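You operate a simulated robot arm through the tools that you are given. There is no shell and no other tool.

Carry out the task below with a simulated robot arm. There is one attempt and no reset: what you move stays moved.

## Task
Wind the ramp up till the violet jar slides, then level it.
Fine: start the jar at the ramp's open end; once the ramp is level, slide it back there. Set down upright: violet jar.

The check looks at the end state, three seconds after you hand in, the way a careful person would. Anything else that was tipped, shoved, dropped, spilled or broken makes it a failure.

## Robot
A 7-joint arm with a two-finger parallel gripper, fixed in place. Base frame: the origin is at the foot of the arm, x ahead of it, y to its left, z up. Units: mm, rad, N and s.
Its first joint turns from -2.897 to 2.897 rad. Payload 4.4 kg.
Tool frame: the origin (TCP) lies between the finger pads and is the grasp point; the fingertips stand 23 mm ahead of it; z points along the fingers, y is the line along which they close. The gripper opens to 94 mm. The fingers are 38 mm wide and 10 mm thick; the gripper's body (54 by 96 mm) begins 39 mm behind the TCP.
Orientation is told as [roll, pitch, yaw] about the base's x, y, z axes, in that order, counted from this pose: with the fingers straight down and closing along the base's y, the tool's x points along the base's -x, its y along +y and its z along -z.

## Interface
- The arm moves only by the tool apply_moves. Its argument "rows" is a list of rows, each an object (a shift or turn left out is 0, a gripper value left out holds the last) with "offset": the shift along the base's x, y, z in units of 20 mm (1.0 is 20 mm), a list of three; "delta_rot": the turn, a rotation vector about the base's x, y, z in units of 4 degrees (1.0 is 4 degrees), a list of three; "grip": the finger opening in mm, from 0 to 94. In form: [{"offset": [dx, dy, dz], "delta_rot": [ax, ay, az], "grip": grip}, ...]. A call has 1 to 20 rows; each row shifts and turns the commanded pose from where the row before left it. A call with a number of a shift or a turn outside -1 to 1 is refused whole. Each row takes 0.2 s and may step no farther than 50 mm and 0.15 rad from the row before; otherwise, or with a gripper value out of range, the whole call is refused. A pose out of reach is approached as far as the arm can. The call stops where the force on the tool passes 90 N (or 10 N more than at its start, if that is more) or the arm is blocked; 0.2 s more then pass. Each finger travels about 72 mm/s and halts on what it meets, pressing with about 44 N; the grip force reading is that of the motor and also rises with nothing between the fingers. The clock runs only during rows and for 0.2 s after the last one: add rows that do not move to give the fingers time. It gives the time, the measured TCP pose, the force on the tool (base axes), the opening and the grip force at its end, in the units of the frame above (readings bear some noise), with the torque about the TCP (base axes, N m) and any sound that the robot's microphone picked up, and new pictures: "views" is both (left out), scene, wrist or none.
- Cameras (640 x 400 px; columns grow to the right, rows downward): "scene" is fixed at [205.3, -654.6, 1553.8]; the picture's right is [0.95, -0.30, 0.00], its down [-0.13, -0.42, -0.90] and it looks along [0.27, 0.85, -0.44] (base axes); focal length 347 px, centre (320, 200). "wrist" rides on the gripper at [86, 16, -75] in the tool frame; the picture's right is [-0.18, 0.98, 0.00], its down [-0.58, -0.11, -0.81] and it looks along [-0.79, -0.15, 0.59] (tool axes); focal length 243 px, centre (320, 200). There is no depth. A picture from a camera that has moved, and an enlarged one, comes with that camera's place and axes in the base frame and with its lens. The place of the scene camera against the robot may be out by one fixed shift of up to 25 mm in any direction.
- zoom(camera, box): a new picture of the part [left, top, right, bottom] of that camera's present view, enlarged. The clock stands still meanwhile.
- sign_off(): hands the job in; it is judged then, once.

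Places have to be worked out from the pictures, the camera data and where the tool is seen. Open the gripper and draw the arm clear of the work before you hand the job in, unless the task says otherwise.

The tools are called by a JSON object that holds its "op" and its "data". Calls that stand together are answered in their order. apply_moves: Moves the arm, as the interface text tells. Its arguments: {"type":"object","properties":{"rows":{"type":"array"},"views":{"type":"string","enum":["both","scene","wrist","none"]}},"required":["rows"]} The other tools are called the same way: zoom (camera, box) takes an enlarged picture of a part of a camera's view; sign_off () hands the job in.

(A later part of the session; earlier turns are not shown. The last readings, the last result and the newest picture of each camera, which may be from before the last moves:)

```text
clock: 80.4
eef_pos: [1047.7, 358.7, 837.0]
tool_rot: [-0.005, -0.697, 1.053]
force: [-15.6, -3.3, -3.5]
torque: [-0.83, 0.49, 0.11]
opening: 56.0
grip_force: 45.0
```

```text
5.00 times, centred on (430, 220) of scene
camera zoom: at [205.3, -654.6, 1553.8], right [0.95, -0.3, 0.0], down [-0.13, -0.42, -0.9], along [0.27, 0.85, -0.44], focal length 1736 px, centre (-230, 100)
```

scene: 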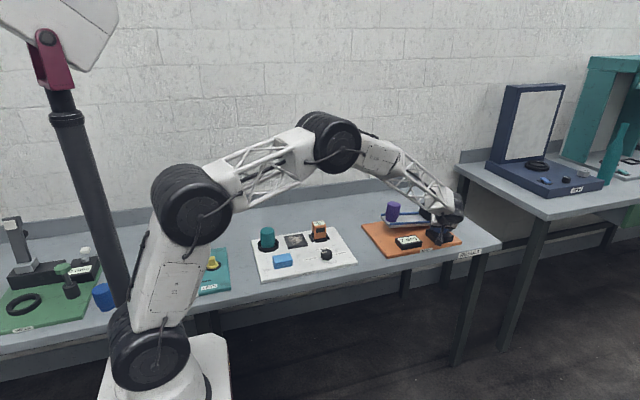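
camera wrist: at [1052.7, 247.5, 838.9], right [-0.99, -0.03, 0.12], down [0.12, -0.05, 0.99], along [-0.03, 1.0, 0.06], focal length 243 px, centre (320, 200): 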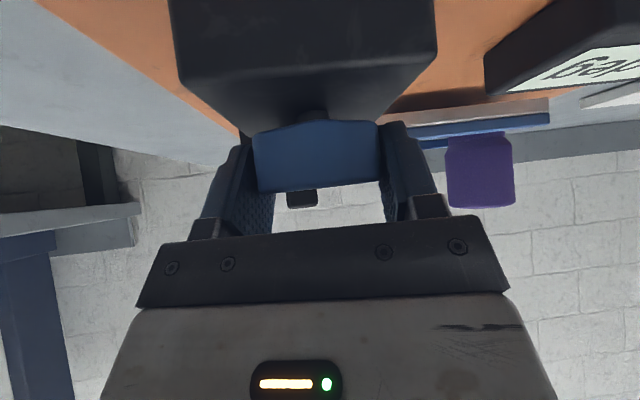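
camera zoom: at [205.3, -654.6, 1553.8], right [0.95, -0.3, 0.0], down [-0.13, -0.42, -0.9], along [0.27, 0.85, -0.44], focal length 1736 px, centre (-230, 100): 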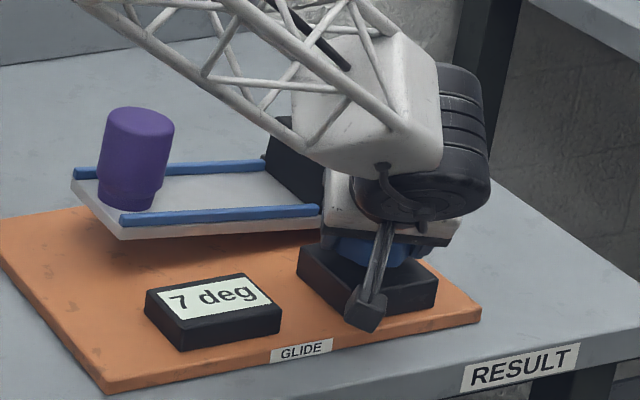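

It reads 7° at az 60 and the jar hasn't slipped. I'll keep winding.

{"op": "apply_moves", "data": {"rows": [{"offset": [-0.025, 0, 0], "delta_rot": [0, 0, -1]}, {"delta_rot": [0, 0, -1]}, {"delta_rot": [0, 0, -1]}], "views": "scene"}}

{"op": "zoom", "data": {"camera": "scene", "box": [370, 180, 490, 260]}}

```text
clock: 81.2
eef_pos: [1049.0, 359.1, 837.6]
tool_rot: [-0.004, -0.698, 0.843]
force: [-28.8, 2.6, -5.6]
torque: [0.04, -0.2, 0.14]
opening: 56.1
grip_force: 45.1
```

scene: 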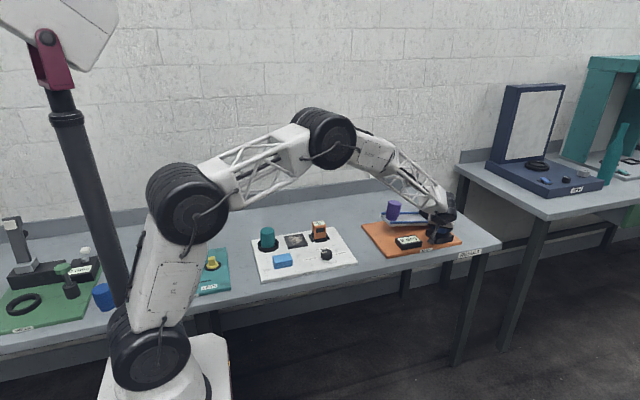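

```text
5.00 times, centred on (430, 220) of scene
camera zoom: at [205.3, -654.6, 1553.8], right [0.95, -0.3, 0.0], down [-0.13, -0.42, -0.9], along [0.27, 0.85, -0.44], focal length 1736 px, centre (-230, 100)
```

zoom: 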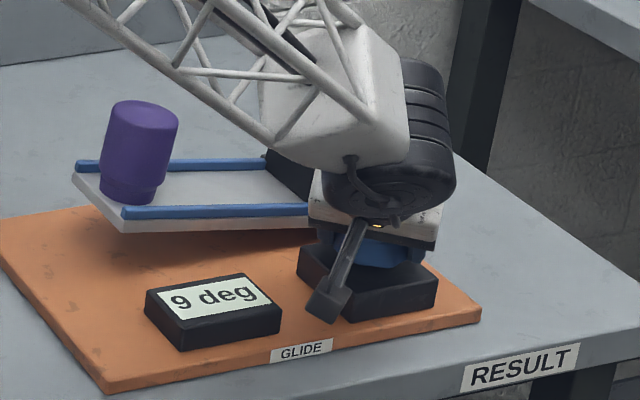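

9° at az 48. I'll continue with a 1 mm correction along −x.

{"op": "apply_moves", "data": {"rows": [{"offset": [-0.05, 0, 0], "delta_rot": [0, 0, -1]}, {"delta_rot": [0, 0, -1]}, {"delta_rot": [0, 0, -1]}], "views": "scene"}}

{"op": "zoom", "data": {"camera": "scene", "box": [370, 180, 490, 260]}}

```text
clock: 82.0
eef_pos: [1049.6, 358.7, 838.2]
tool_rot: [-0.006, -0.699, 0.637]
force: [10.6, 22.7, -21.1]
torque: [0.06, 0.26, 0.12]
opening: 55.9
grip_force: 45.0
```

scene: 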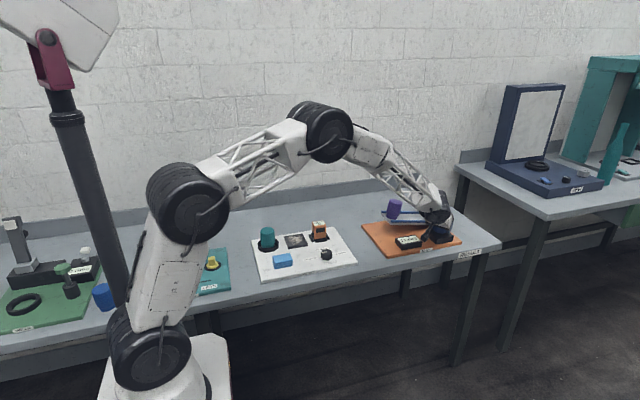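

```text
5.00 times, centred on (430, 220) of scene
camera zoom: at [205.3, -654.6, 1553.8], right [0.95, -0.3, 0.0], down [-0.13, -0.42, -0.9], along [0.27, 0.85, -0.44], focal length 1736 px, centre (-230, 100)
```

zoom: 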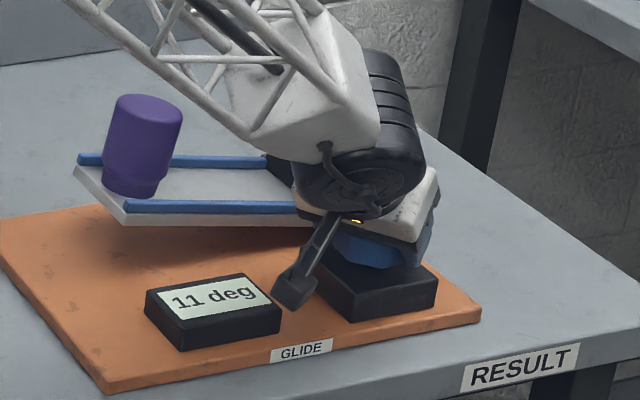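

11° at az 36, with the jar still stuck. The camera will sweep above the display with roughly 30 mm to spare, so I'll continue.

{"op": "apply_moves", "data": {"rows": [{"offset": [0.02, 0.04, -0.02], "delta_rot": [0, 0, -1]}, {"delta_rot": [0, 0, -1]}, {"delta_rot": [0, 0, -1]}], "views": "scene"}}

{"op": "zoom", "data": {"camera": "scene", "box": [370, 180, 490, 260]}}

```text
clock: 82.8
eef_pos: [1049.3, 359.9, 839.0]
tool_rot: [-0.006, -0.7, 0.427]
force: [-40.1, 4.6, 3.9]
torque: [0.32, 0.97, 0.13]
opening: 56.2
grip_force: 45.2
```

scene: 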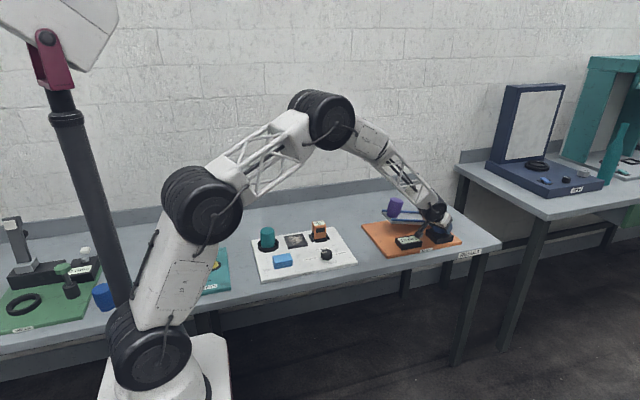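

```text
5.00 times, centred on (430, 220) of scene
camera zoom: at [205.3, -654.6, 1553.8], right [0.95, -0.3, 0.0], down [-0.13, -0.42, -0.9], along [0.27, 0.85, -0.44], focal length 1736 px, centre (-230, 100)
```

zoom: 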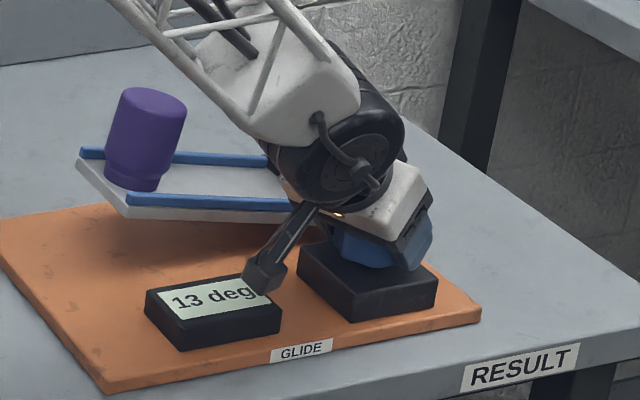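

13° at az 24. I'll correct 1.2 mm along −x and keep going.

{"op": "apply_moves", "data": {"rows": [{"offset": [-0.06, 0, 0]}, {"delta_rot": [0, 0, -1]}, {"delta_rot": [0, 0, -1]}, {"delta_rot": [0, 0, -1]}], "views": "scene"}}

{"op": "zoom", "data": {"camera": "scene", "box": [370, 180, 490, 260]}}

```text
clock: 83.8
eef_pos: [1048.4, 359.1, 838.3]
tool_rot: [-0.003, -0.692, 0.271]
force: [37.3, 13.0, -11.6]
torque: [0.75, -0.04, 0.07]
opening: 56.2
grip_force: 44.7
out of reach, approached as far as the arm can: row 4
```

scene: 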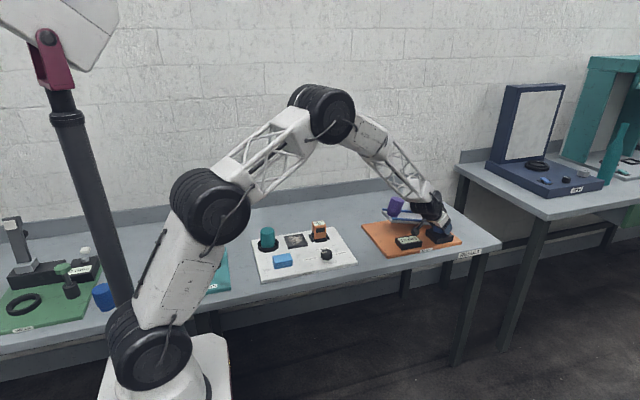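

```text
5.00 times, centred on (430, 220) of scene
camera zoom: at [205.3, -654.6, 1553.8], right [0.95, -0.3, 0.0], down [-0.13, -0.42, -0.9], along [0.27, 0.85, -0.44], focal length 1736 px, centre (-230, 100)
```

zoom: 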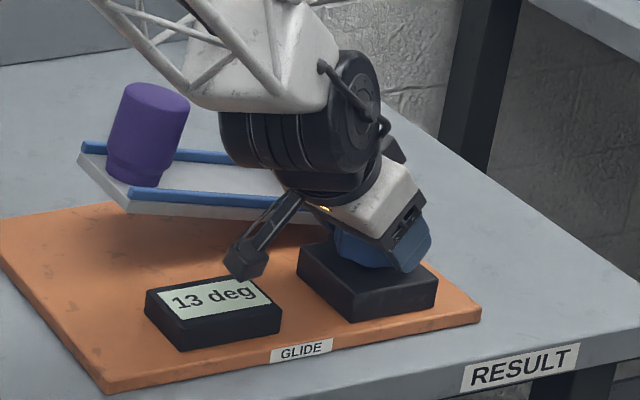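

The last row was reported out of reach at az≈15, though the jar and grip are steady. I'll relieve the side force and try a small further turn to see if it's a real limit.

{"op": "apply_moves", "data": {"rows": [{"offset": [0.04, 0.02, 0], "delta_rot": [0, 0, -0.5]}, {"delta_rot": [0, 0, -0.5]}], "views": "scene"}}

{"op": "zoom", "data": {"camera": "scene", "box": [370, 180, 490, 260]}}

```text
clock: 84.4
eef_pos: [1049.0, 359.7, 837.8]
tool_rot: [-0.004, -0.692, 0.202]
force: [0.9, -10.0, 1.9]
torque: [0.31, 0.73, 0.05]
opening: 56.1
grip_force: 44.9
```

scene: 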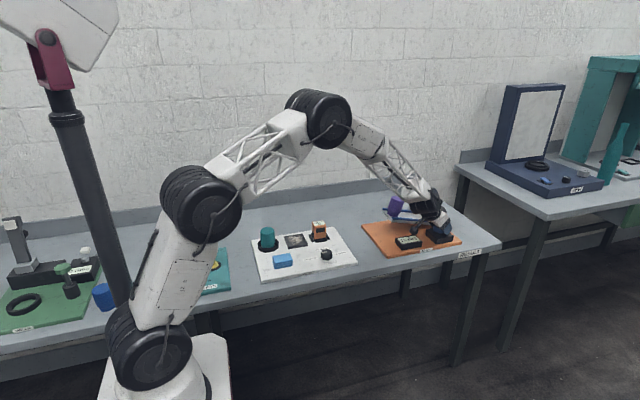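

```text
5.00 times, centred on (430, 220) of scene
camera zoom: at [205.3, -654.6, 1553.8], right [0.95, -0.3, 0.0], down [-0.13, -0.42, -0.9], along [0.27, 0.85, -0.44], focal length 1736 px, centre (-230, 100)
```

zoom: 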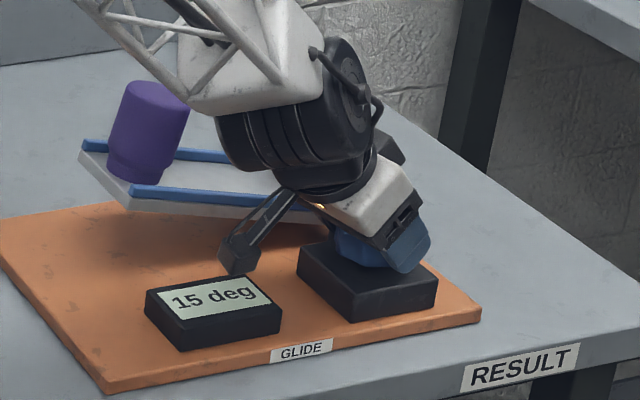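

It was only a passing hiccup: now 15° at az 12. I'll continue in half steps.

{"op": "apply_moves", "data": {"rows": [{"offset": [0, -0.02, 0], "delta_rot": [0, 0, -0.5]}, {"delta_rot": [0, 0, -0.5]}, {"delta_rot": [0, 0, -0.5]}, {"delta_rot": [0, 0, -0.5]}], "views": "scene"}}

{"op": "zoom", "data": {"camera": "scene", "box": [370, 180, 490, 260]}}

```text
clock: 85.4
eef_pos: [1048.4, 361.0, 837.6]
tool_rot: [0.0, -0.692, 0.062]
force: [3.2, 3.4, 4.9]
torque: [0.79, -1.11, 0.07]
opening: 56.2
grip_force: 44.5
```

scene: 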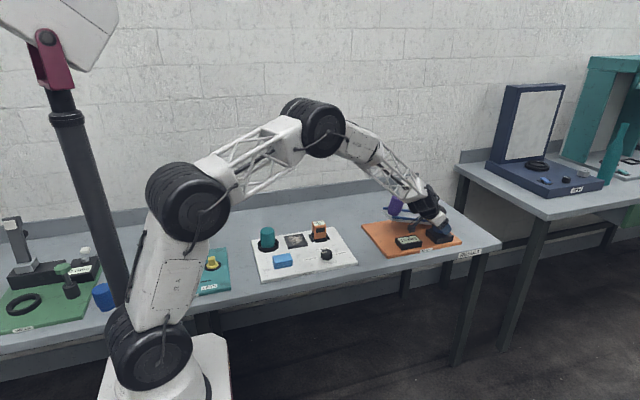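

```text
5.00 times, centred on (430, 220) of scene
camera zoom: at [205.3, -654.6, 1553.8], right [0.95, -0.3, 0.0], down [-0.13, -0.42, -0.9], along [0.27, 0.85, -0.44], focal length 1736 px, centre (-230, 100)
```

zoom: 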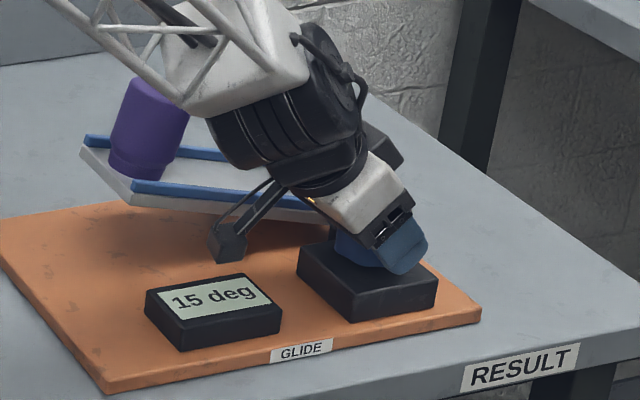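

It reads 15° at az 3.5, so the true ratio is about 6:1. I'll go on a little past az 0, keeping the wrist clear of the ramp.

{"op": "apply_moves", "data": {"rows": [{"delta_rot": [0, 0, -0.5]}, {"delta_rot": [0, 0, -0.5]}, {"delta_rot": [0, 0, -0.5]}, {"delta_rot": [0, 0, -0.5]}], "views": "scene"}}

{"op": "zoom", "data": {"camera": "scene", "box": [370, 180, 490, 260]}}

```text
clock: 86.4
eef_pos: [1048.1, 359.8, 838.9]
tool_rot: [-0.003, -0.691, -0.077]
force: [-33.7, -5.8, 17.9]
torque: [0.24, 0.09, 0.07]
opening: 56.3
grip_force: 44.9
```

scene: 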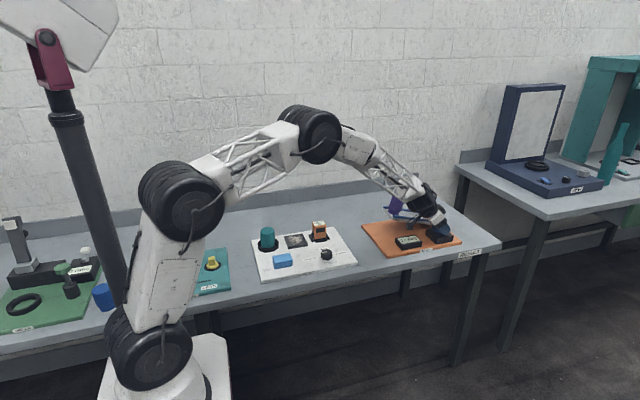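

```text
5.00 times, centred on (430, 220) of scene
camera zoom: at [205.3, -654.6, 1553.8], right [0.95, -0.3, 0.0], down [-0.13, -0.42, -0.9], along [0.27, 0.85, -0.44], focal length 1736 px, centre (-230, 100)
```

zoom: 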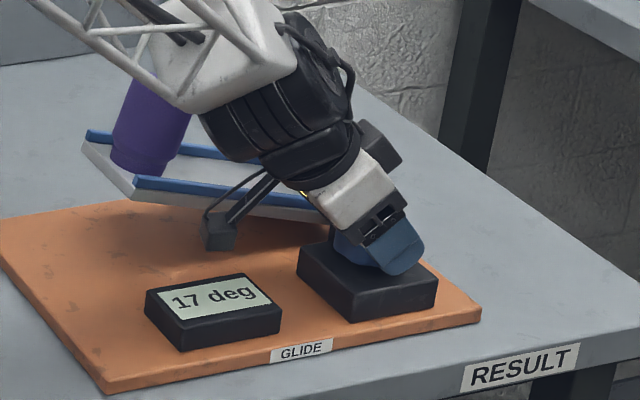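

17° at az −4. I'll relieve the x load and take two more small steps, staying clear of the rail.

{"op": "apply_moves", "data": {"rows": [{"offset": [-0.05, 0, 0.02]}, {"delta_rot": [0, 0, -0.5]}, {"delta_rot": [0, 0, -0.5]}, {"delta_rot": [0, 0, -0.5]}], "views": "scene"}}

{"op": "zoom", "data": {"camera": "scene", "box": [370, 180, 490, 260]}}

```text
clock: 87.4
eef_pos: [1048.0, 361.1, 837.5]
tool_rot: [-0.004, -0.693, -0.182]
force: [19.1, 1.4, 1.3]
torque: [0.8, 0.11, 0.08]
opening: 56.0
grip_force: 45.6
```

scene: 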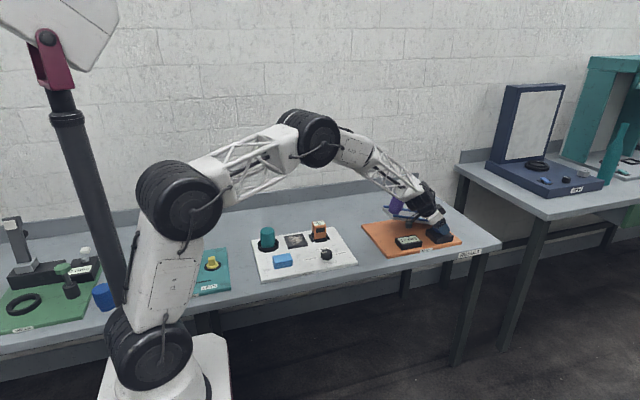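

```text
5.00 times, centred on (430, 220) of scene
camera zoom: at [205.3, -654.6, 1553.8], right [0.95, -0.3, 0.0], down [-0.13, -0.42, -0.9], along [0.27, 0.85, -0.44], focal length 1736 px, centre (-230, 100)
```

zoom: 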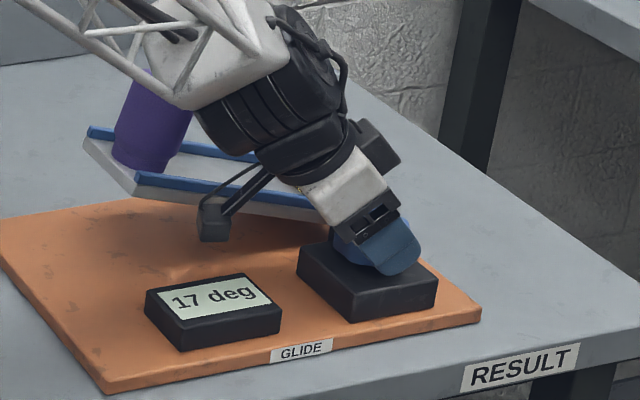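

The stroke is used up at 17–18° and the jar still sticks, so I'll ratchet. In one call I'll release, swing back 68° quickly and re-grip, to lose as little as possible to the sinking.

{"op": "apply_moves", "data": {"rows": [{"grip": 80}, {"delta_rot": [0, 0, 1]}, {"delta_rot": [0, 0, 1]}, {"delta_rot": [0, 0, 1]}, {"delta_rot": [0, 0, 1]}, {"delta_rot": [0, 0, 1]}, {"delta_rot": [0, 0, 1]}, {"delta_rot": [0, 0, 1]}, {"delta_rot": [0, 0, 1]}, {"delta_rot": [0, 0, 1]}, {"delta_rot": [0, 0, 1]}, {"delta_rot": [0, 0, 1]}, {"delta_rot": [0, 0, 1]}, {"delta_rot": [0, 0, 1]}, {"delta_rot": [0, 0, 1]}, {"delta_rot": [0, 0, 1]}, {"delta_rot": [0, 0, 1]}, {"delta_rot": [0, 0, 1], "grip": 50}, {"grip": 50}, {"grip": 50}], "views": "scene"}}

{"op": "zoom", "data": {"camera": "scene", "box": [370, 180, 490, 260]}}

```text
clock: 91.6
eef_pos: [1049.3, 357.9, 840.9]
tool_rot: [-0.008, -0.684, 0.951]
force: [30.8, -17.6, -0.5]
torque: [0.72, 0.13, 0.03]
opening: 57.3
grip_force: 45.1
out of reach, approached as far as the arm can: row 11
```

scene: 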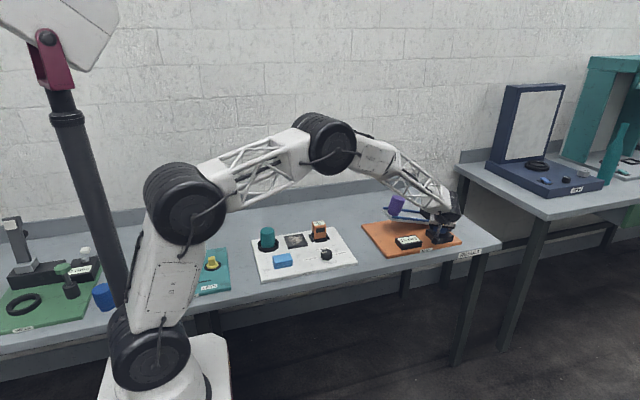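

```text
5.00 times, centred on (430, 220) of scene
camera zoom: at [205.3, -654.6, 1553.8], right [0.95, -0.3, 0.0], down [-0.13, -0.42, -0.9], along [0.27, 0.85, -0.44], focal length 1736 px, centre (-230, 100)
```

zoom: 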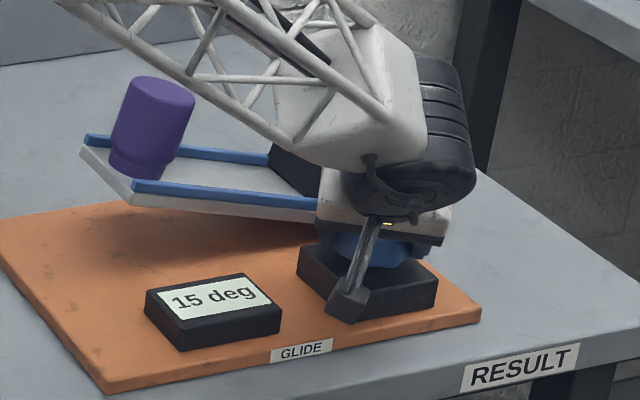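

Only about 2.5° was lost: it now reads 15° at az 54. I'll relieve the side load and wind clockwise again.

{"op": "apply_moves", "data": {"rows": [{"offset": [0.05, -0.03, 0]}, {"delta_rot": [0, 0, -1]}, {"delta_rot": [0, 0, -1]}, {"delta_rot": [0, 0, -1]}], "views": "scene"}}

{"op": "zoom", "data": {"camera": "scene", "box": [370, 180, 490, 260]}}

```text
clock: 92.6
eef_pos: [1049.0, 359.2, 838.3]
tool_rot: [-0.006, -0.684, 0.738]
force: [14.8, -24.4, 18.9]
torque: [-0.79, -0.01, 0.05]
opening: 57.3
grip_force: 44.9
```

scene: 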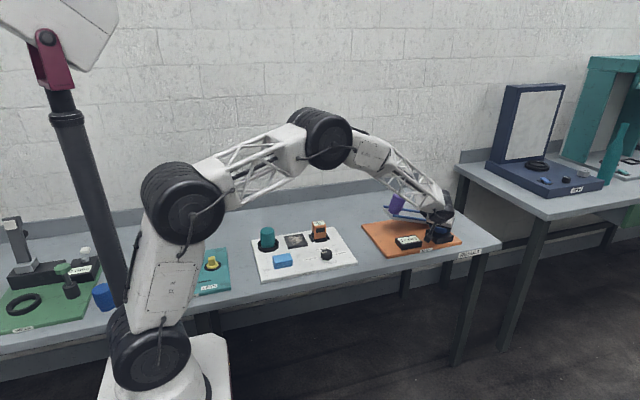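

```text
5.00 times, centred on (430, 220) of scene
camera zoom: at [205.3, -654.6, 1553.8], right [0.95, -0.3, 0.0], down [-0.13, -0.42, -0.9], along [0.27, 0.85, -0.44], focal length 1736 px, centre (-230, 100)
```

zoom: 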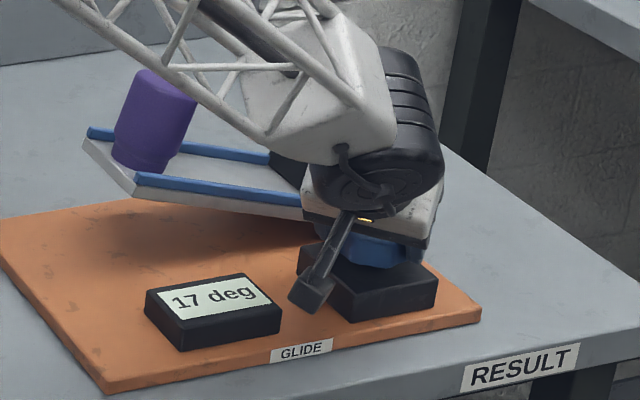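

17° at az 42. I'll continue.

{"op": "apply_moves", "data": {"rows": [{"offset": [0.02, -0.04, 0.02]}, {"delta_rot": [0, 0, -1]}, {"delta_rot": [0, 0, -1]}, {"delta_rot": [0, 0, -1]}], "views": "scene"}}

{"op": "zoom", "data": {"camera": "scene", "box": [370, 180, 490, 260]}}

```text
clock: 93.6
eef_pos: [1048.3, 359.1, 840.3]
tool_rot: [-0.006, -0.685, 0.533]
force: [27.1, 13.1, 8.7]
torque: [0.12, 0.13, 0.05]
opening: 57.4
grip_force: 44.9
```

scene: 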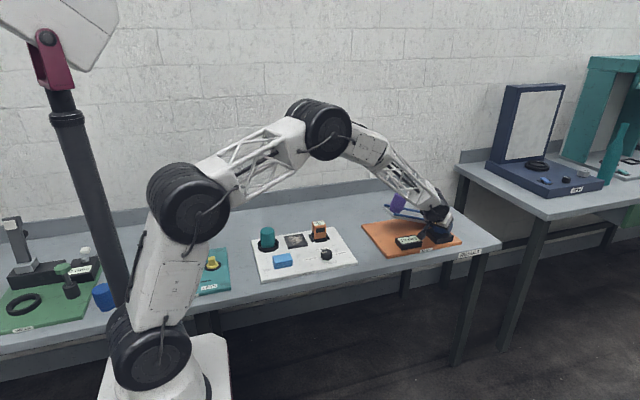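

```text
5.00 times, centred on (430, 220) of scene
camera zoom: at [205.3, -654.6, 1553.8], right [0.95, -0.3, 0.0], down [-0.13, -0.42, -0.9], along [0.27, 0.85, -0.44], focal length 1736 px, centre (-230, 100)
```

zoom: 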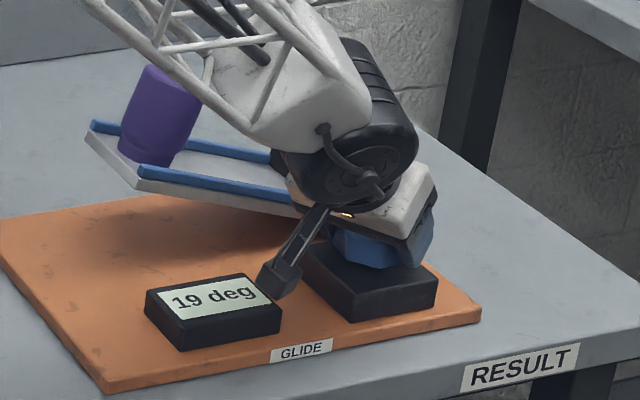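

19° at az 30, and the jar hasn't slid yet. I'll go on with smaller checks.

{"op": "apply_moves", "data": {"rows": [{"offset": [0.03, 0.02, 0]}, {"delta_rot": [0, 0, -1]}, {"delta_rot": [0, 0, -1]}], "views": "scene"}}

{"op": "zoom", "data": {"camera": "scene", "box": [370, 180, 490, 260]}}

```text
clock: 94.4
eef_pos: [1048.9, 359.2, 838.2]
tool_rot: [-0.005, -0.683, 0.393]
force: [-25.3, 0.2, 27.9]
torque: [0.77, 0.66, 0.08]
opening: 57.7
grip_force: 44.9
```

scene: 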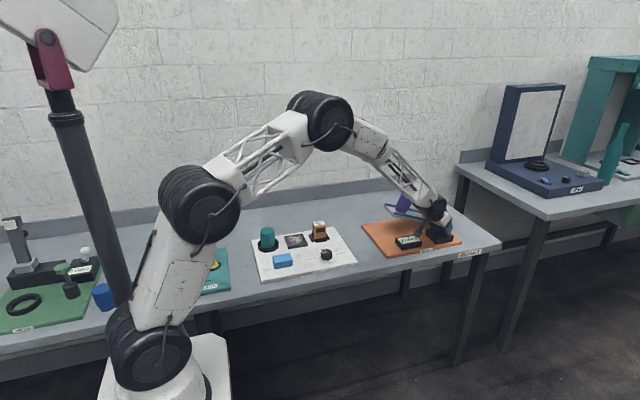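

```text
5.00 times, centred on (430, 220) of scene
camera zoom: at [205.3, -654.6, 1553.8], right [0.95, -0.3, 0.0], down [-0.13, -0.42, -0.9], along [0.27, 0.85, -0.44], focal length 1736 px, centre (-230, 100)
```

zoom: 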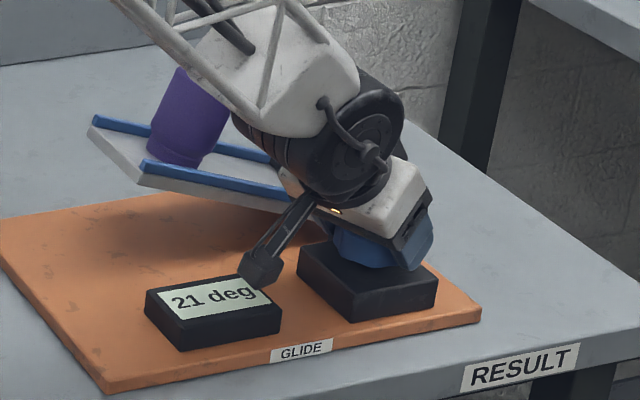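

At 21° the jar has started sliding. I'll hold still and watch it.

{"op": "apply_moves", "data": {"rows": [{"offset": [-0.04, 0, 0.03]}, {}, {}, {}], "views": "scene"}}

{"op": "zoom", "data": {"camera": "scene", "box": [370, 180, 490, 260]}}

```text
clock: 95.4
eef_pos: [1049.0, 360.8, 839.9]
tool_rot: [-0.005, -0.682, 0.392]
force: [6.8, 20.0, 4.6]
torque: [0.87, -0.7, 0.07]
opening: 57.1
grip_force: 45.1
```

scene: 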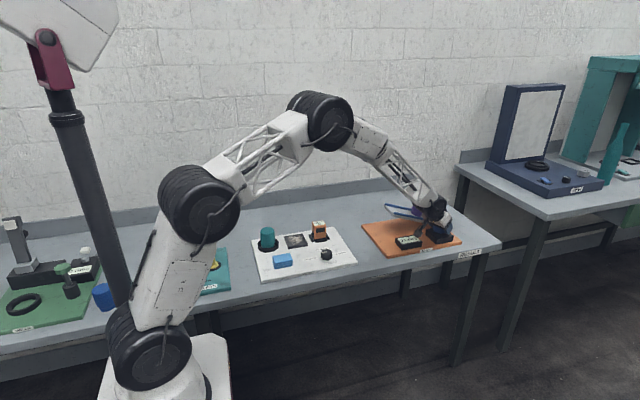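

```text
5.00 times, centred on (430, 220) of scene
camera zoom: at [205.3, -654.6, 1553.8], right [0.95, -0.3, 0.0], down [-0.13, -0.42, -0.9], along [0.27, 0.85, -0.44], focal length 1736 px, centre (-230, 100)
```

zoom: 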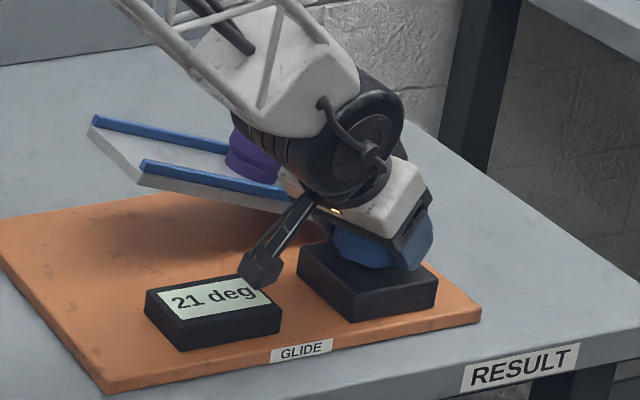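

The jar slid all the way down to the stop at 21°. The ramp sinks by itself when released, so I'll open the fingers, rise straight up, and let it settle while I back the arm off.

{"op": "apply_moves", "data": {"rows": [{"grip": 84}, {"grip": 84}, {"offset": [0, 0, 1]}, {"offset": [0, 0, 1]}, {"offset": [0, 0, 1]}, {"offset": [0, 0, 1]}, {"offset": [0, 0, 1]}, {"offset": [0, -0.5, 1]}, {"offset": [-0.5, -0.5, 1]}, {"offset": [-1, -0.5, 1]}, {"offset": [-1, -0.5, 0]}, {"offset": [-1, 0, 0]}, {"offset": [-1, 0, 0]}, {}], "views": "scene"}}

{"op": "zoom", "data": {"camera": "scene", "box": [370, 180, 490, 260]}}

```text
clock: 98.4
eef_pos: [957.4, 319.9, 997.9]
tool_rot: [-0.005, -0.682, 0.393]
force: [0.4, 0.1, 0.3]
torque: [-0.02, -0.01, -0.03]
opening: 84.2
grip_force: 0.1
```

scene: 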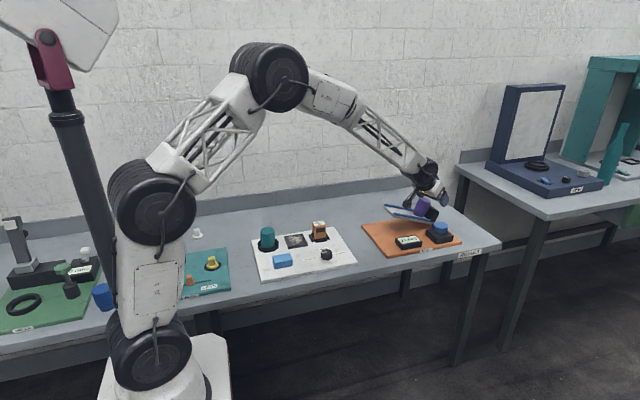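

```text
5.00 times, centred on (430, 220) of scene
camera zoom: at [205.3, -654.6, 1553.8], right [0.95, -0.3, 0.0], down [-0.13, -0.42, -0.9], along [0.27, 0.85, -0.44], focal length 1736 px, centre (-230, 100)
```

zoom: 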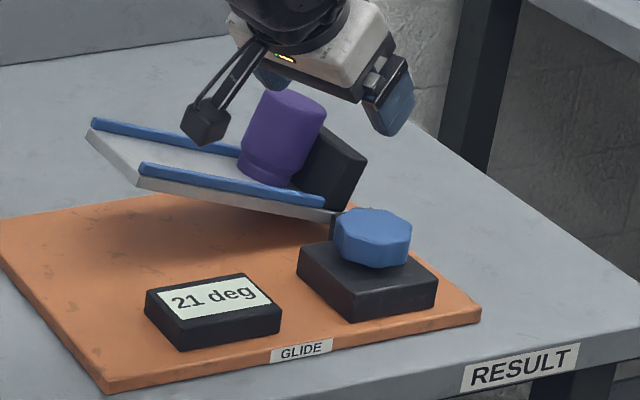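

The jar rests upright against the stop, and the display still reads 21° after 3 s. I'll wait two more seconds to see whether it really sinks.

{"op": "apply_moves", "data": {"rows": [{}, {}, {}, {}, {}, {}, {}, {}, {}, {}, {}, {}], "views": "scene"}}

{"op": "zoom", "data": {"camera": "scene", "box": [370, 180, 490, 260]}}

```text
clock: 101.0
eef_pos: [957.6, 319.6, 998.4]
tool_rot: [-0.004, -0.683, 0.393]
force: [0.0, -0.3, -0.1]
torque: [-0.02, 0.01, -0.02]
opening: 83.8
grip_force: 0.0
```

scene: 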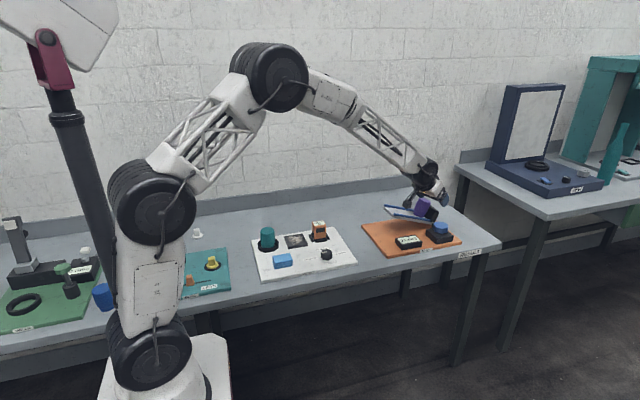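

```text
5.00 times, centred on (430, 220) of scene
camera zoom: at [205.3, -654.6, 1553.8], right [0.95, -0.3, 0.0], down [-0.13, -0.42, -0.9], along [0.27, 0.85, -0.44], focal length 1736 px, centre (-230, 100)
```

zoom: 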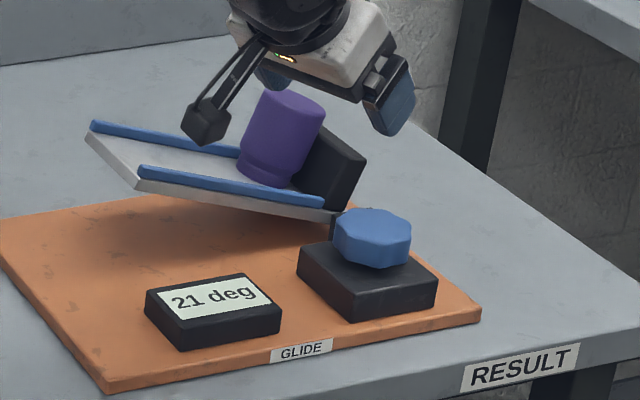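

The ramp creeps only very slowly now, so I'll wind it down actively. I'll retrace to the knob, starting at az 0 for a long counter-clockwise stroke.

{"op": "apply_moves", "data": {"rows": [{"offset": [1, 0.5, 0], "delta_rot": [0, 0, -1]}, {"offset": [1, 0.5, 0], "delta_rot": [0, 0, -1]}, {"offset": [1, 0.5, 0], "delta_rot": [0, 0, -1]}, {"offset": [1, 0.5, 0], "delta_rot": [0, 0, -1]}, {"offset": [0.5, 0, -1], "delta_rot": [0, 0, -1]}, {"offset": [0, 0, -1], "delta_rot": [0, 0, -0.6]}, {"offset": [0, 0, -1]}, {"offset": [0, 0, -1]}, {"offset": [0, 0, -1]}, {"offset": [0, 0, -1]}, {}]}}

{"op": "zoom", "data": {"camera": "scene", "box": [370, 180, 490, 260]}}

```text
clock: 103.4
eef_pos: [1049.5, 359.7, 882.5]
tool_rot: [-0.006, -0.682, -0.001]
force: [-0.2, -0.2, 0.1]
torque: [0.0, 0.04, 0.02]
opening: 84.0
grip_force: 0.0
camera wrist: at [933.5, 377.1, 884.6], right [0.14, 0.98, 0.11], down [-0.06, -0.1, 0.99], along [0.99, -0.15, 0.04], focal length 243 px, centre (320, 200)
```

scene: 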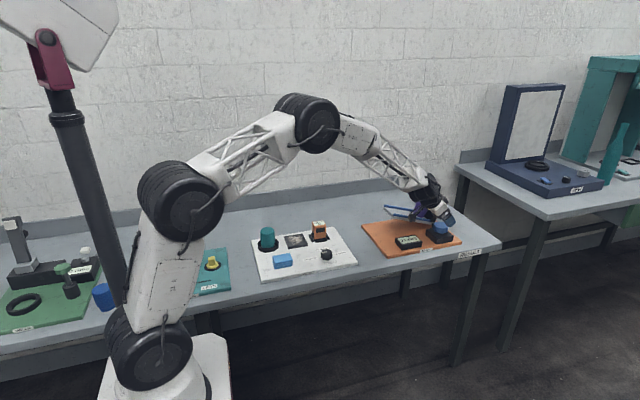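
wrist: 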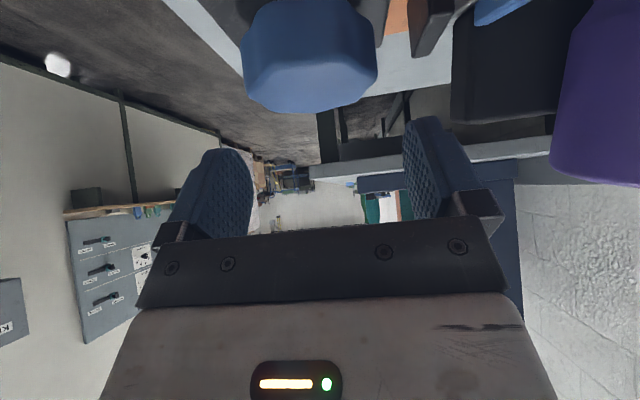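

```text
5.00 times, centred on (430, 220) of scene
camera zoom: at [205.3, -654.6, 1553.8], right [0.95, -0.3, 0.0], down [-0.13, -0.42, -0.9], along [0.27, 0.85, -0.44], focal length 1736 px, centre (-230, 100)
```

zoom: 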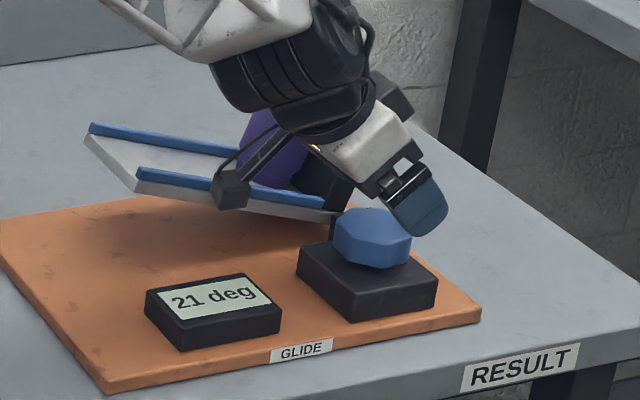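

The tool is aligned above the knob and clear of the raised ramp and jar. I'll descend 43 mm and close.

{"op": "apply_moves", "data": {"rows": [{"offset": [0, 0, -1]}, {"offset": [0, 0, -1]}, {"offset": [0, 0, -0.15]}, {}, {"grip": 50}, {"grip": 50}, {"grip": 50}, {"grip": 50}], "views": "scene"}}

{"op": "zoom", "data": {"camera": "scene", "box": [370, 180, 490, 260]}}

```text
clock: 105.2
eef_pos: [1049.7, 360.0, 838.1]
tool_rot: [-0.006, -0.683, 0.003]
force: [5.7, 19.4, -2.9]
torque: [1.02, -0.27, 0.04]
opening: 57.7
grip_force: 44.7
```

scene: 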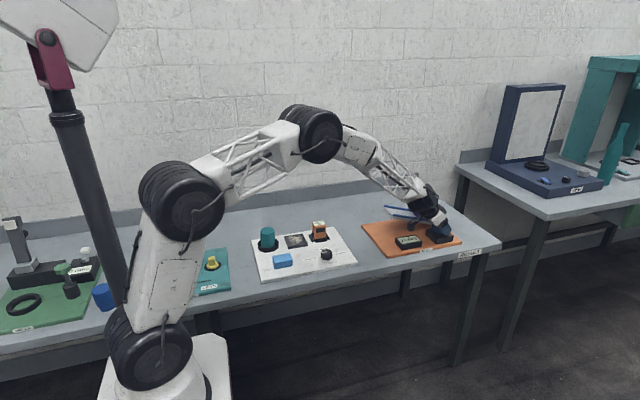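

```text
5.00 times, centred on (430, 220) of scene
camera zoom: at [205.3, -654.6, 1553.8], right [0.95, -0.3, 0.0], down [-0.13, -0.42, -0.9], along [0.27, 0.85, -0.44], focal length 1736 px, centre (-230, 100)
```

zoom: 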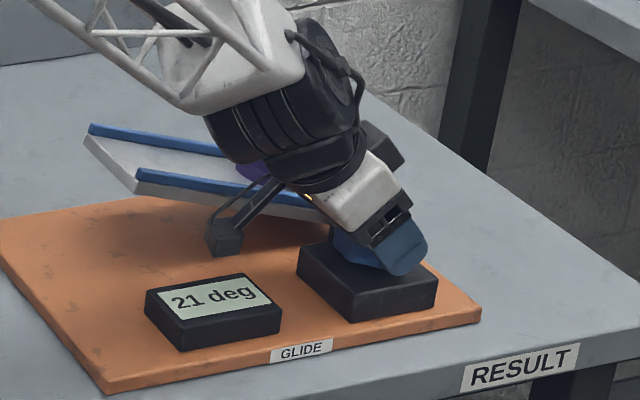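

The knob is gripped again (57.7 mm, 45 N). I'll turn it counter-clockwise to lower the ramp, in chunks with small force corrections.

{"op": "apply_moves", "data": {"rows": [{"offset": [0, 0.03, 0]}, {"delta_rot": [0, 0, 1]}, {"delta_rot": [0, 0, 1]}, {"delta_rot": [0, 0, 1]}, {"delta_rot": [0, 0, 1]}], "views": "none"}}

```text
clock: 106.4
eef_pos: [1048.4, 360.8, 837.2]
tool_rot: [-0.005, -0.685, 0.28]
force: [-2.8, 13.2, 14.1]
torque: [1.33, 0.86, 0.04]
opening: 58.0
grip_force: 44.3
```

{"op": "apply_moves", "data": {"rows": [{"offset": [0, 0.02, 0.02], "delta_rot": [0, 0, 1]}, {"delta_rot": [0, 0, 1]}, {"delta_rot": [0, 0, 1]}, {"delta_rot": [0, 0, 1]}], "views": "scene"}}

{"op": "zoom", "data": {"camera": "scene", "box": [370, 180, 490, 260]}}

```text
clock: 107.4
eef_pos: [1049.3, 359.6, 837.9]
tool_rot: [-0.005, -0.685, 0.562]
force: [-4.4, 3.8, 23.8]
torque: [0.31, 0.85, 0.05]
opening: 57.8
grip_force: 45.3
```

scene: 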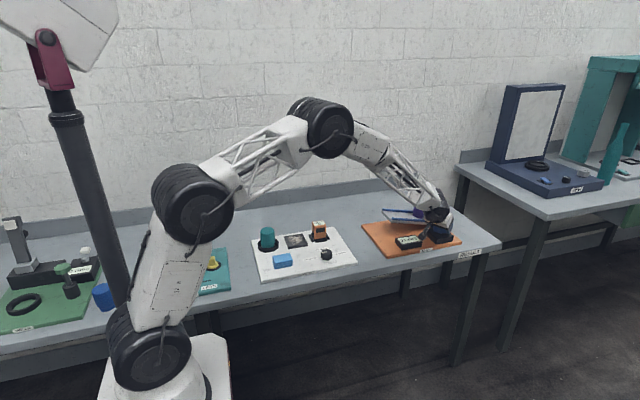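

```text
5.00 times, centred on (430, 220) of scene
camera zoom: at [205.3, -654.6, 1553.8], right [0.95, -0.3, 0.0], down [-0.13, -0.42, -0.9], along [0.27, 0.85, -0.44], focal length 1736 px, centre (-230, 100)
```

zoom: 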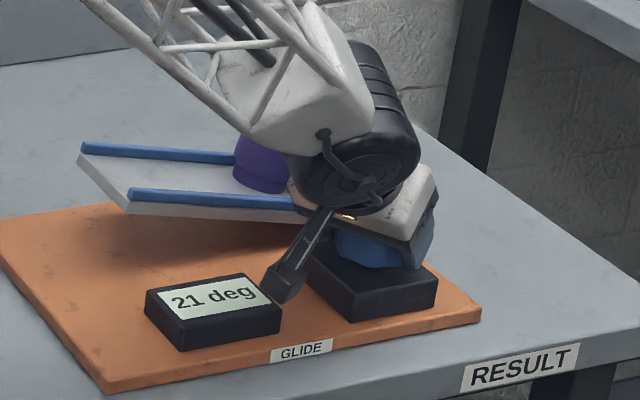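

The display seems to have latched the slide angle at 21°, since the ramp itself is clearly lower. I'll judge level by the picture from now on and keep lowering.

{"op": "apply_moves", "data": {"rows": [{"offset": [0, 0, 0.03], "delta_rot": [0, 0, 1]}, {"delta_rot": [0, 0, 1]}, {"delta_rot": [0, 0, 1]}, {"delta_rot": [0, 0, 1]}], "views": "none"}}

```text
clock: 108.4
eef_pos: [1049.6, 359.3, 836.7]
tool_rot: [-0.004, -0.683, 0.84]
force: [24.7, -4.2, 8.5]
torque: [0.13, 0.23, 0.01]
opening: 57.7
grip_force: 44.7
```

{"op": "apply_moves", "data": {"rows": [{"offset": [0.04, 0, 0], "delta_rot": [0, 0, 1]}, {"delta_rot": [0, 0, 1]}, {"delta_rot": [0, 0, 1]}, {"delta_rot": [0, 0, 1]}], "views": "scene"}}

{"op": "zoom", "data": {"camera": "scene", "box": [370, 180, 490, 260]}}

```text
clock: 109.4
eef_pos: [1048.7, 359.3, 837.6]
tool_rot: [-0.005, -0.685, 1.119]
force: [26.2, -19.6, 10.0]
torque: [-0.32, 0.23, 0.0]
opening: 57.9
grip_force: 44.6
```

scene: 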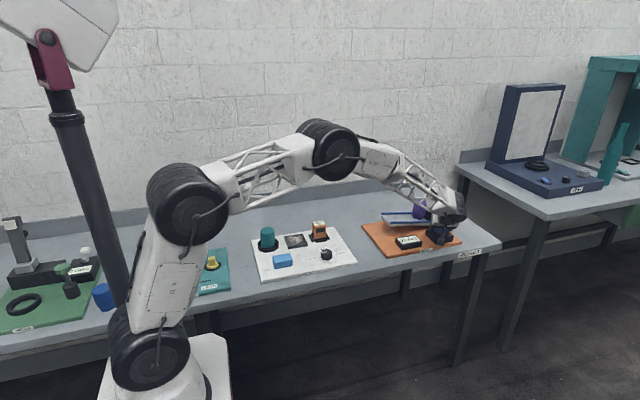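

```text
5.00 times, centred on (430, 220) of scene
camera zoom: at [205.3, -654.6, 1553.8], right [0.95, -0.3, 0.0], down [-0.13, -0.42, -0.9], along [0.27, 0.85, -0.44], focal length 1736 px, centre (-230, 100)
```

zoom: 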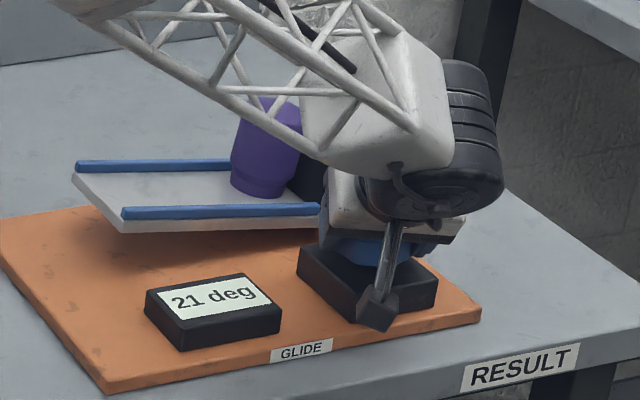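

The ramp now looks like it did at about 9°. I'll continue counter-clockwise.

{"op": "apply_moves", "data": {"rows": [{"offset": [0.04, -0.03, 0.02], "delta_rot": [0, 0, 1]}, {"delta_rot": [0, 0, 1]}, {"delta_rot": [0, 0, 1]}, {"delta_rot": [0, 0, 1]}], "views": "none"}}

```text
clock: 110.4
eef_pos: [1050.0, 358.4, 837.2]
tool_rot: [-0.007, -0.685, 1.401]
force: [10.3, -21.3, 11.6]
torque: [-0.71, 0.7, -0.01]
opening: 57.8
grip_force: 45.4
```

{"op": "apply_moves", "data": {"rows": [{"offset": [0.02, -0.03, 0.02], "delta_rot": [0, 0, 1]}, {"delta_rot": [0, 0, 1]}, {"delta_rot": [0, 0, 1]}, {"delta_rot": [0, 0, 1]}, {"delta_rot": [0, 0, 1]}], "views": "scene"}}

{"op": "zoom", "data": {"camera": "scene", "box": [370, 180, 490, 260]}}

```text
clock: 111.6
eef_pos: [1049.1, 360.4, 837.5]
tool_rot: [-0.003, -0.684, 1.749]
force: [-51.3, -3.6, 12.3]
torque: [-0.62, 1.38, 0.02]
opening: 57.7
grip_force: 45.0
```

scene: 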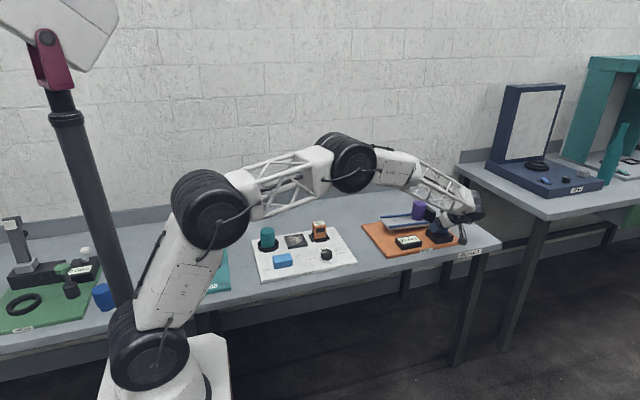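

```text
5.00 times, centred on (430, 220) of scene
camera zoom: at [205.3, -654.6, 1553.8], right [0.95, -0.3, 0.0], down [-0.13, -0.42, -0.9], along [0.27, 0.85, -0.44], focal length 1736 px, centre (-230, 100)
```

zoom: 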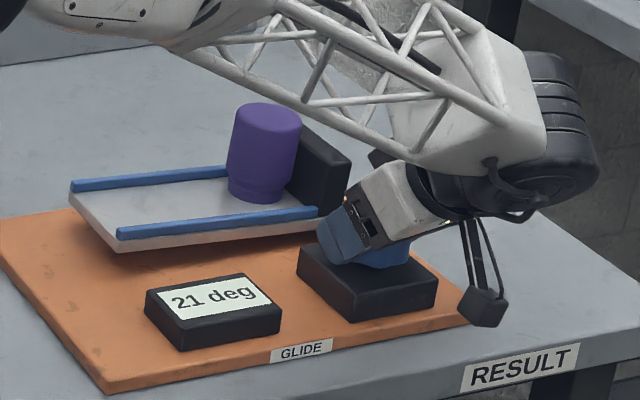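

Compared with the level reference picture, about 3° remains (roughly 20° of knob). I'll relieve the −51 N x load and try to continue past az 100.

{"op": "apply_moves", "data": {"rows": [{"offset": [-0.07, 0, 0.02]}, {"delta_rot": [0, 0, 0.7]}, {"delta_rot": [0, 0, 0.7]}, {"delta_rot": [0, 0, 0.6]}], "views": "none"}}

```text
clock: 112.6
eef_pos: [1050.1, 358.7, 837.6]
tool_rot: [-0.005, -0.682, 1.885]
force: [27.2, 29.2, -26.9]
torque: [0.48, 1.06, 0.08]
opening: 58.0
grip_force: 44.9
```

{"op": "apply_moves", "data": {"rows": [{"offset": [0.03, 0.04, -0.03]}, {"delta_rot": [0, 0, 0.7]}, {"delta_rot": [0, 0, 0.7]}, {"delta_rot": [0, 0, 0.6]}], "views": "scene"}}

{"op": "zoom", "data": {"camera": "scene", "box": [370, 180, 490, 260]}}

```text
clock: 113.6
eef_pos: [1050.5, 358.4, 837.5]
tool_rot: [-0.004, -0.682, 2.027]
force: [12.1, 17.2, -22.0]
torque: [0.52, 1.16, 0.04]
opening: 57.4
grip_force: 44.9
```

scene: 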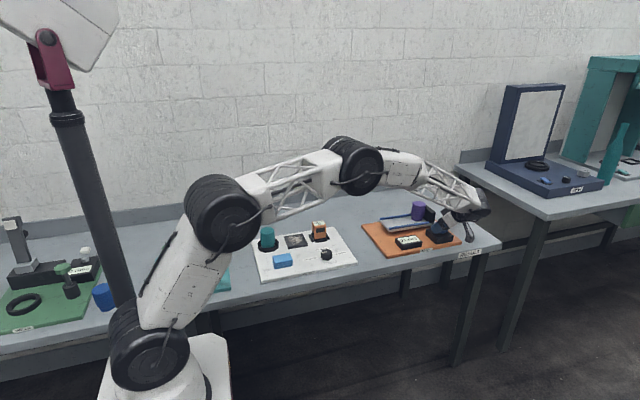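

```text
5.00 times, centred on (430, 220) of scene
camera zoom: at [205.3, -654.6, 1553.8], right [0.95, -0.3, 0.0], down [-0.13, -0.42, -0.9], along [0.27, 0.85, -0.44], focal length 1736 px, centre (-230, 100)
```

zoom: 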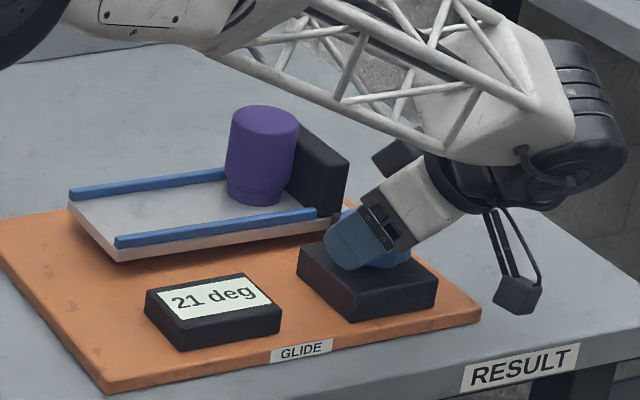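

About 1.3° is left. I'll keep turning until the knob meets its zero stop.

{"op": "apply_moves", "data": {"rows": [{"offset": [0.01, 0.02, -0.02]}, {"delta_rot": [0, 0, 0.7]}, {"delta_rot": [0, 0, 0.7]}, {"delta_rot": [0, 0, 0.6]}], "views": "scene"}}

{"op": "zoom", "data": {"camera": "scene", "box": [370, 180, 490, 260]}}

```text
clock: 114.6
eef_pos: [1050.1, 360.5, 837.0]
tool_rot: [-0.008, -0.683, 2.165]
force: [3.9, 3.0, -13.3]
torque: [-0.91, 0.16, 0.05]
opening: 57.8
grip_force: 45.3
```

scene: 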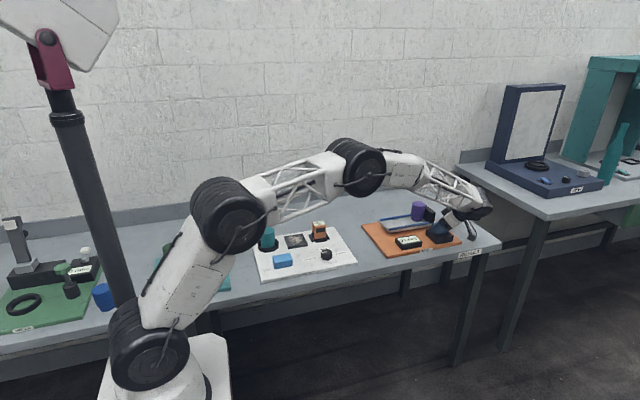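

```text
5.00 times, centred on (430, 220) of scene
camera zoom: at [205.3, -654.6, 1553.8], right [0.95, -0.3, 0.0], down [-0.13, -0.42, -0.9], along [0.27, 0.85, -0.44], focal length 1736 px, centre (-230, 100)
```

zoom: 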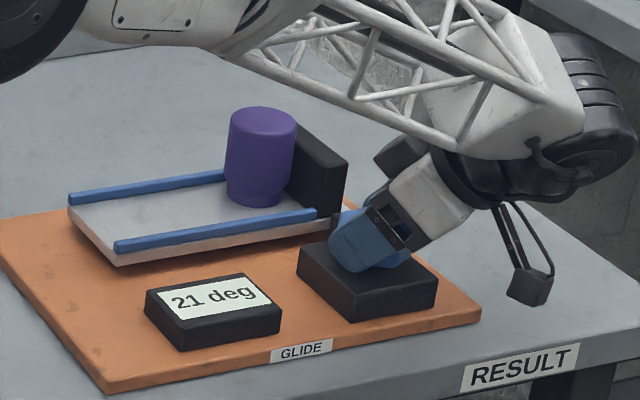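

It's almost level, within about 0.3°. I'll add one more 4° step against the stop.

{"op": "apply_moves", "data": {"rows": [{"delta_rot": [0, 0, 0.6], "offset": [0, 0, -0.01]}, {"delta_rot": [0, 0, 0.6]}, {}], "views": "scene"}}

{"op": "zoom", "data": {"camera": "scene", "box": [370, 180, 490, 260]}}

```text
clock: 115.4
eef_pos: [1050.0, 360.3, 837.3]
tool_rot: [-0.005, -0.686, 2.249]
force: [-47.7, -16.1, 6.0]
torque: [-0.22, 1.06, -0.65]
opening: 57.4
grip_force: 44.8
```

scene: 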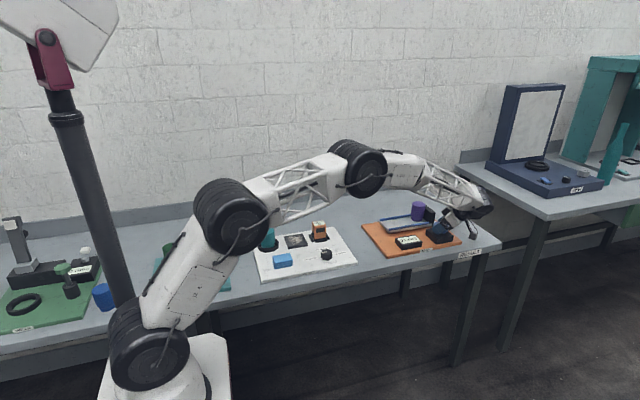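

```text
5.00 times, centred on (430, 220) of scene
camera zoom: at [205.3, -654.6, 1553.8], right [0.95, -0.3, 0.0], down [-0.13, -0.42, -0.9], along [0.27, 0.85, -0.44], focal length 1736 px, centre (-230, 100)
```

zoom: 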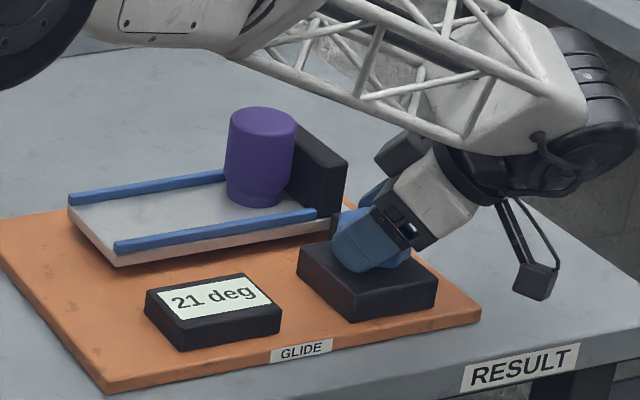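

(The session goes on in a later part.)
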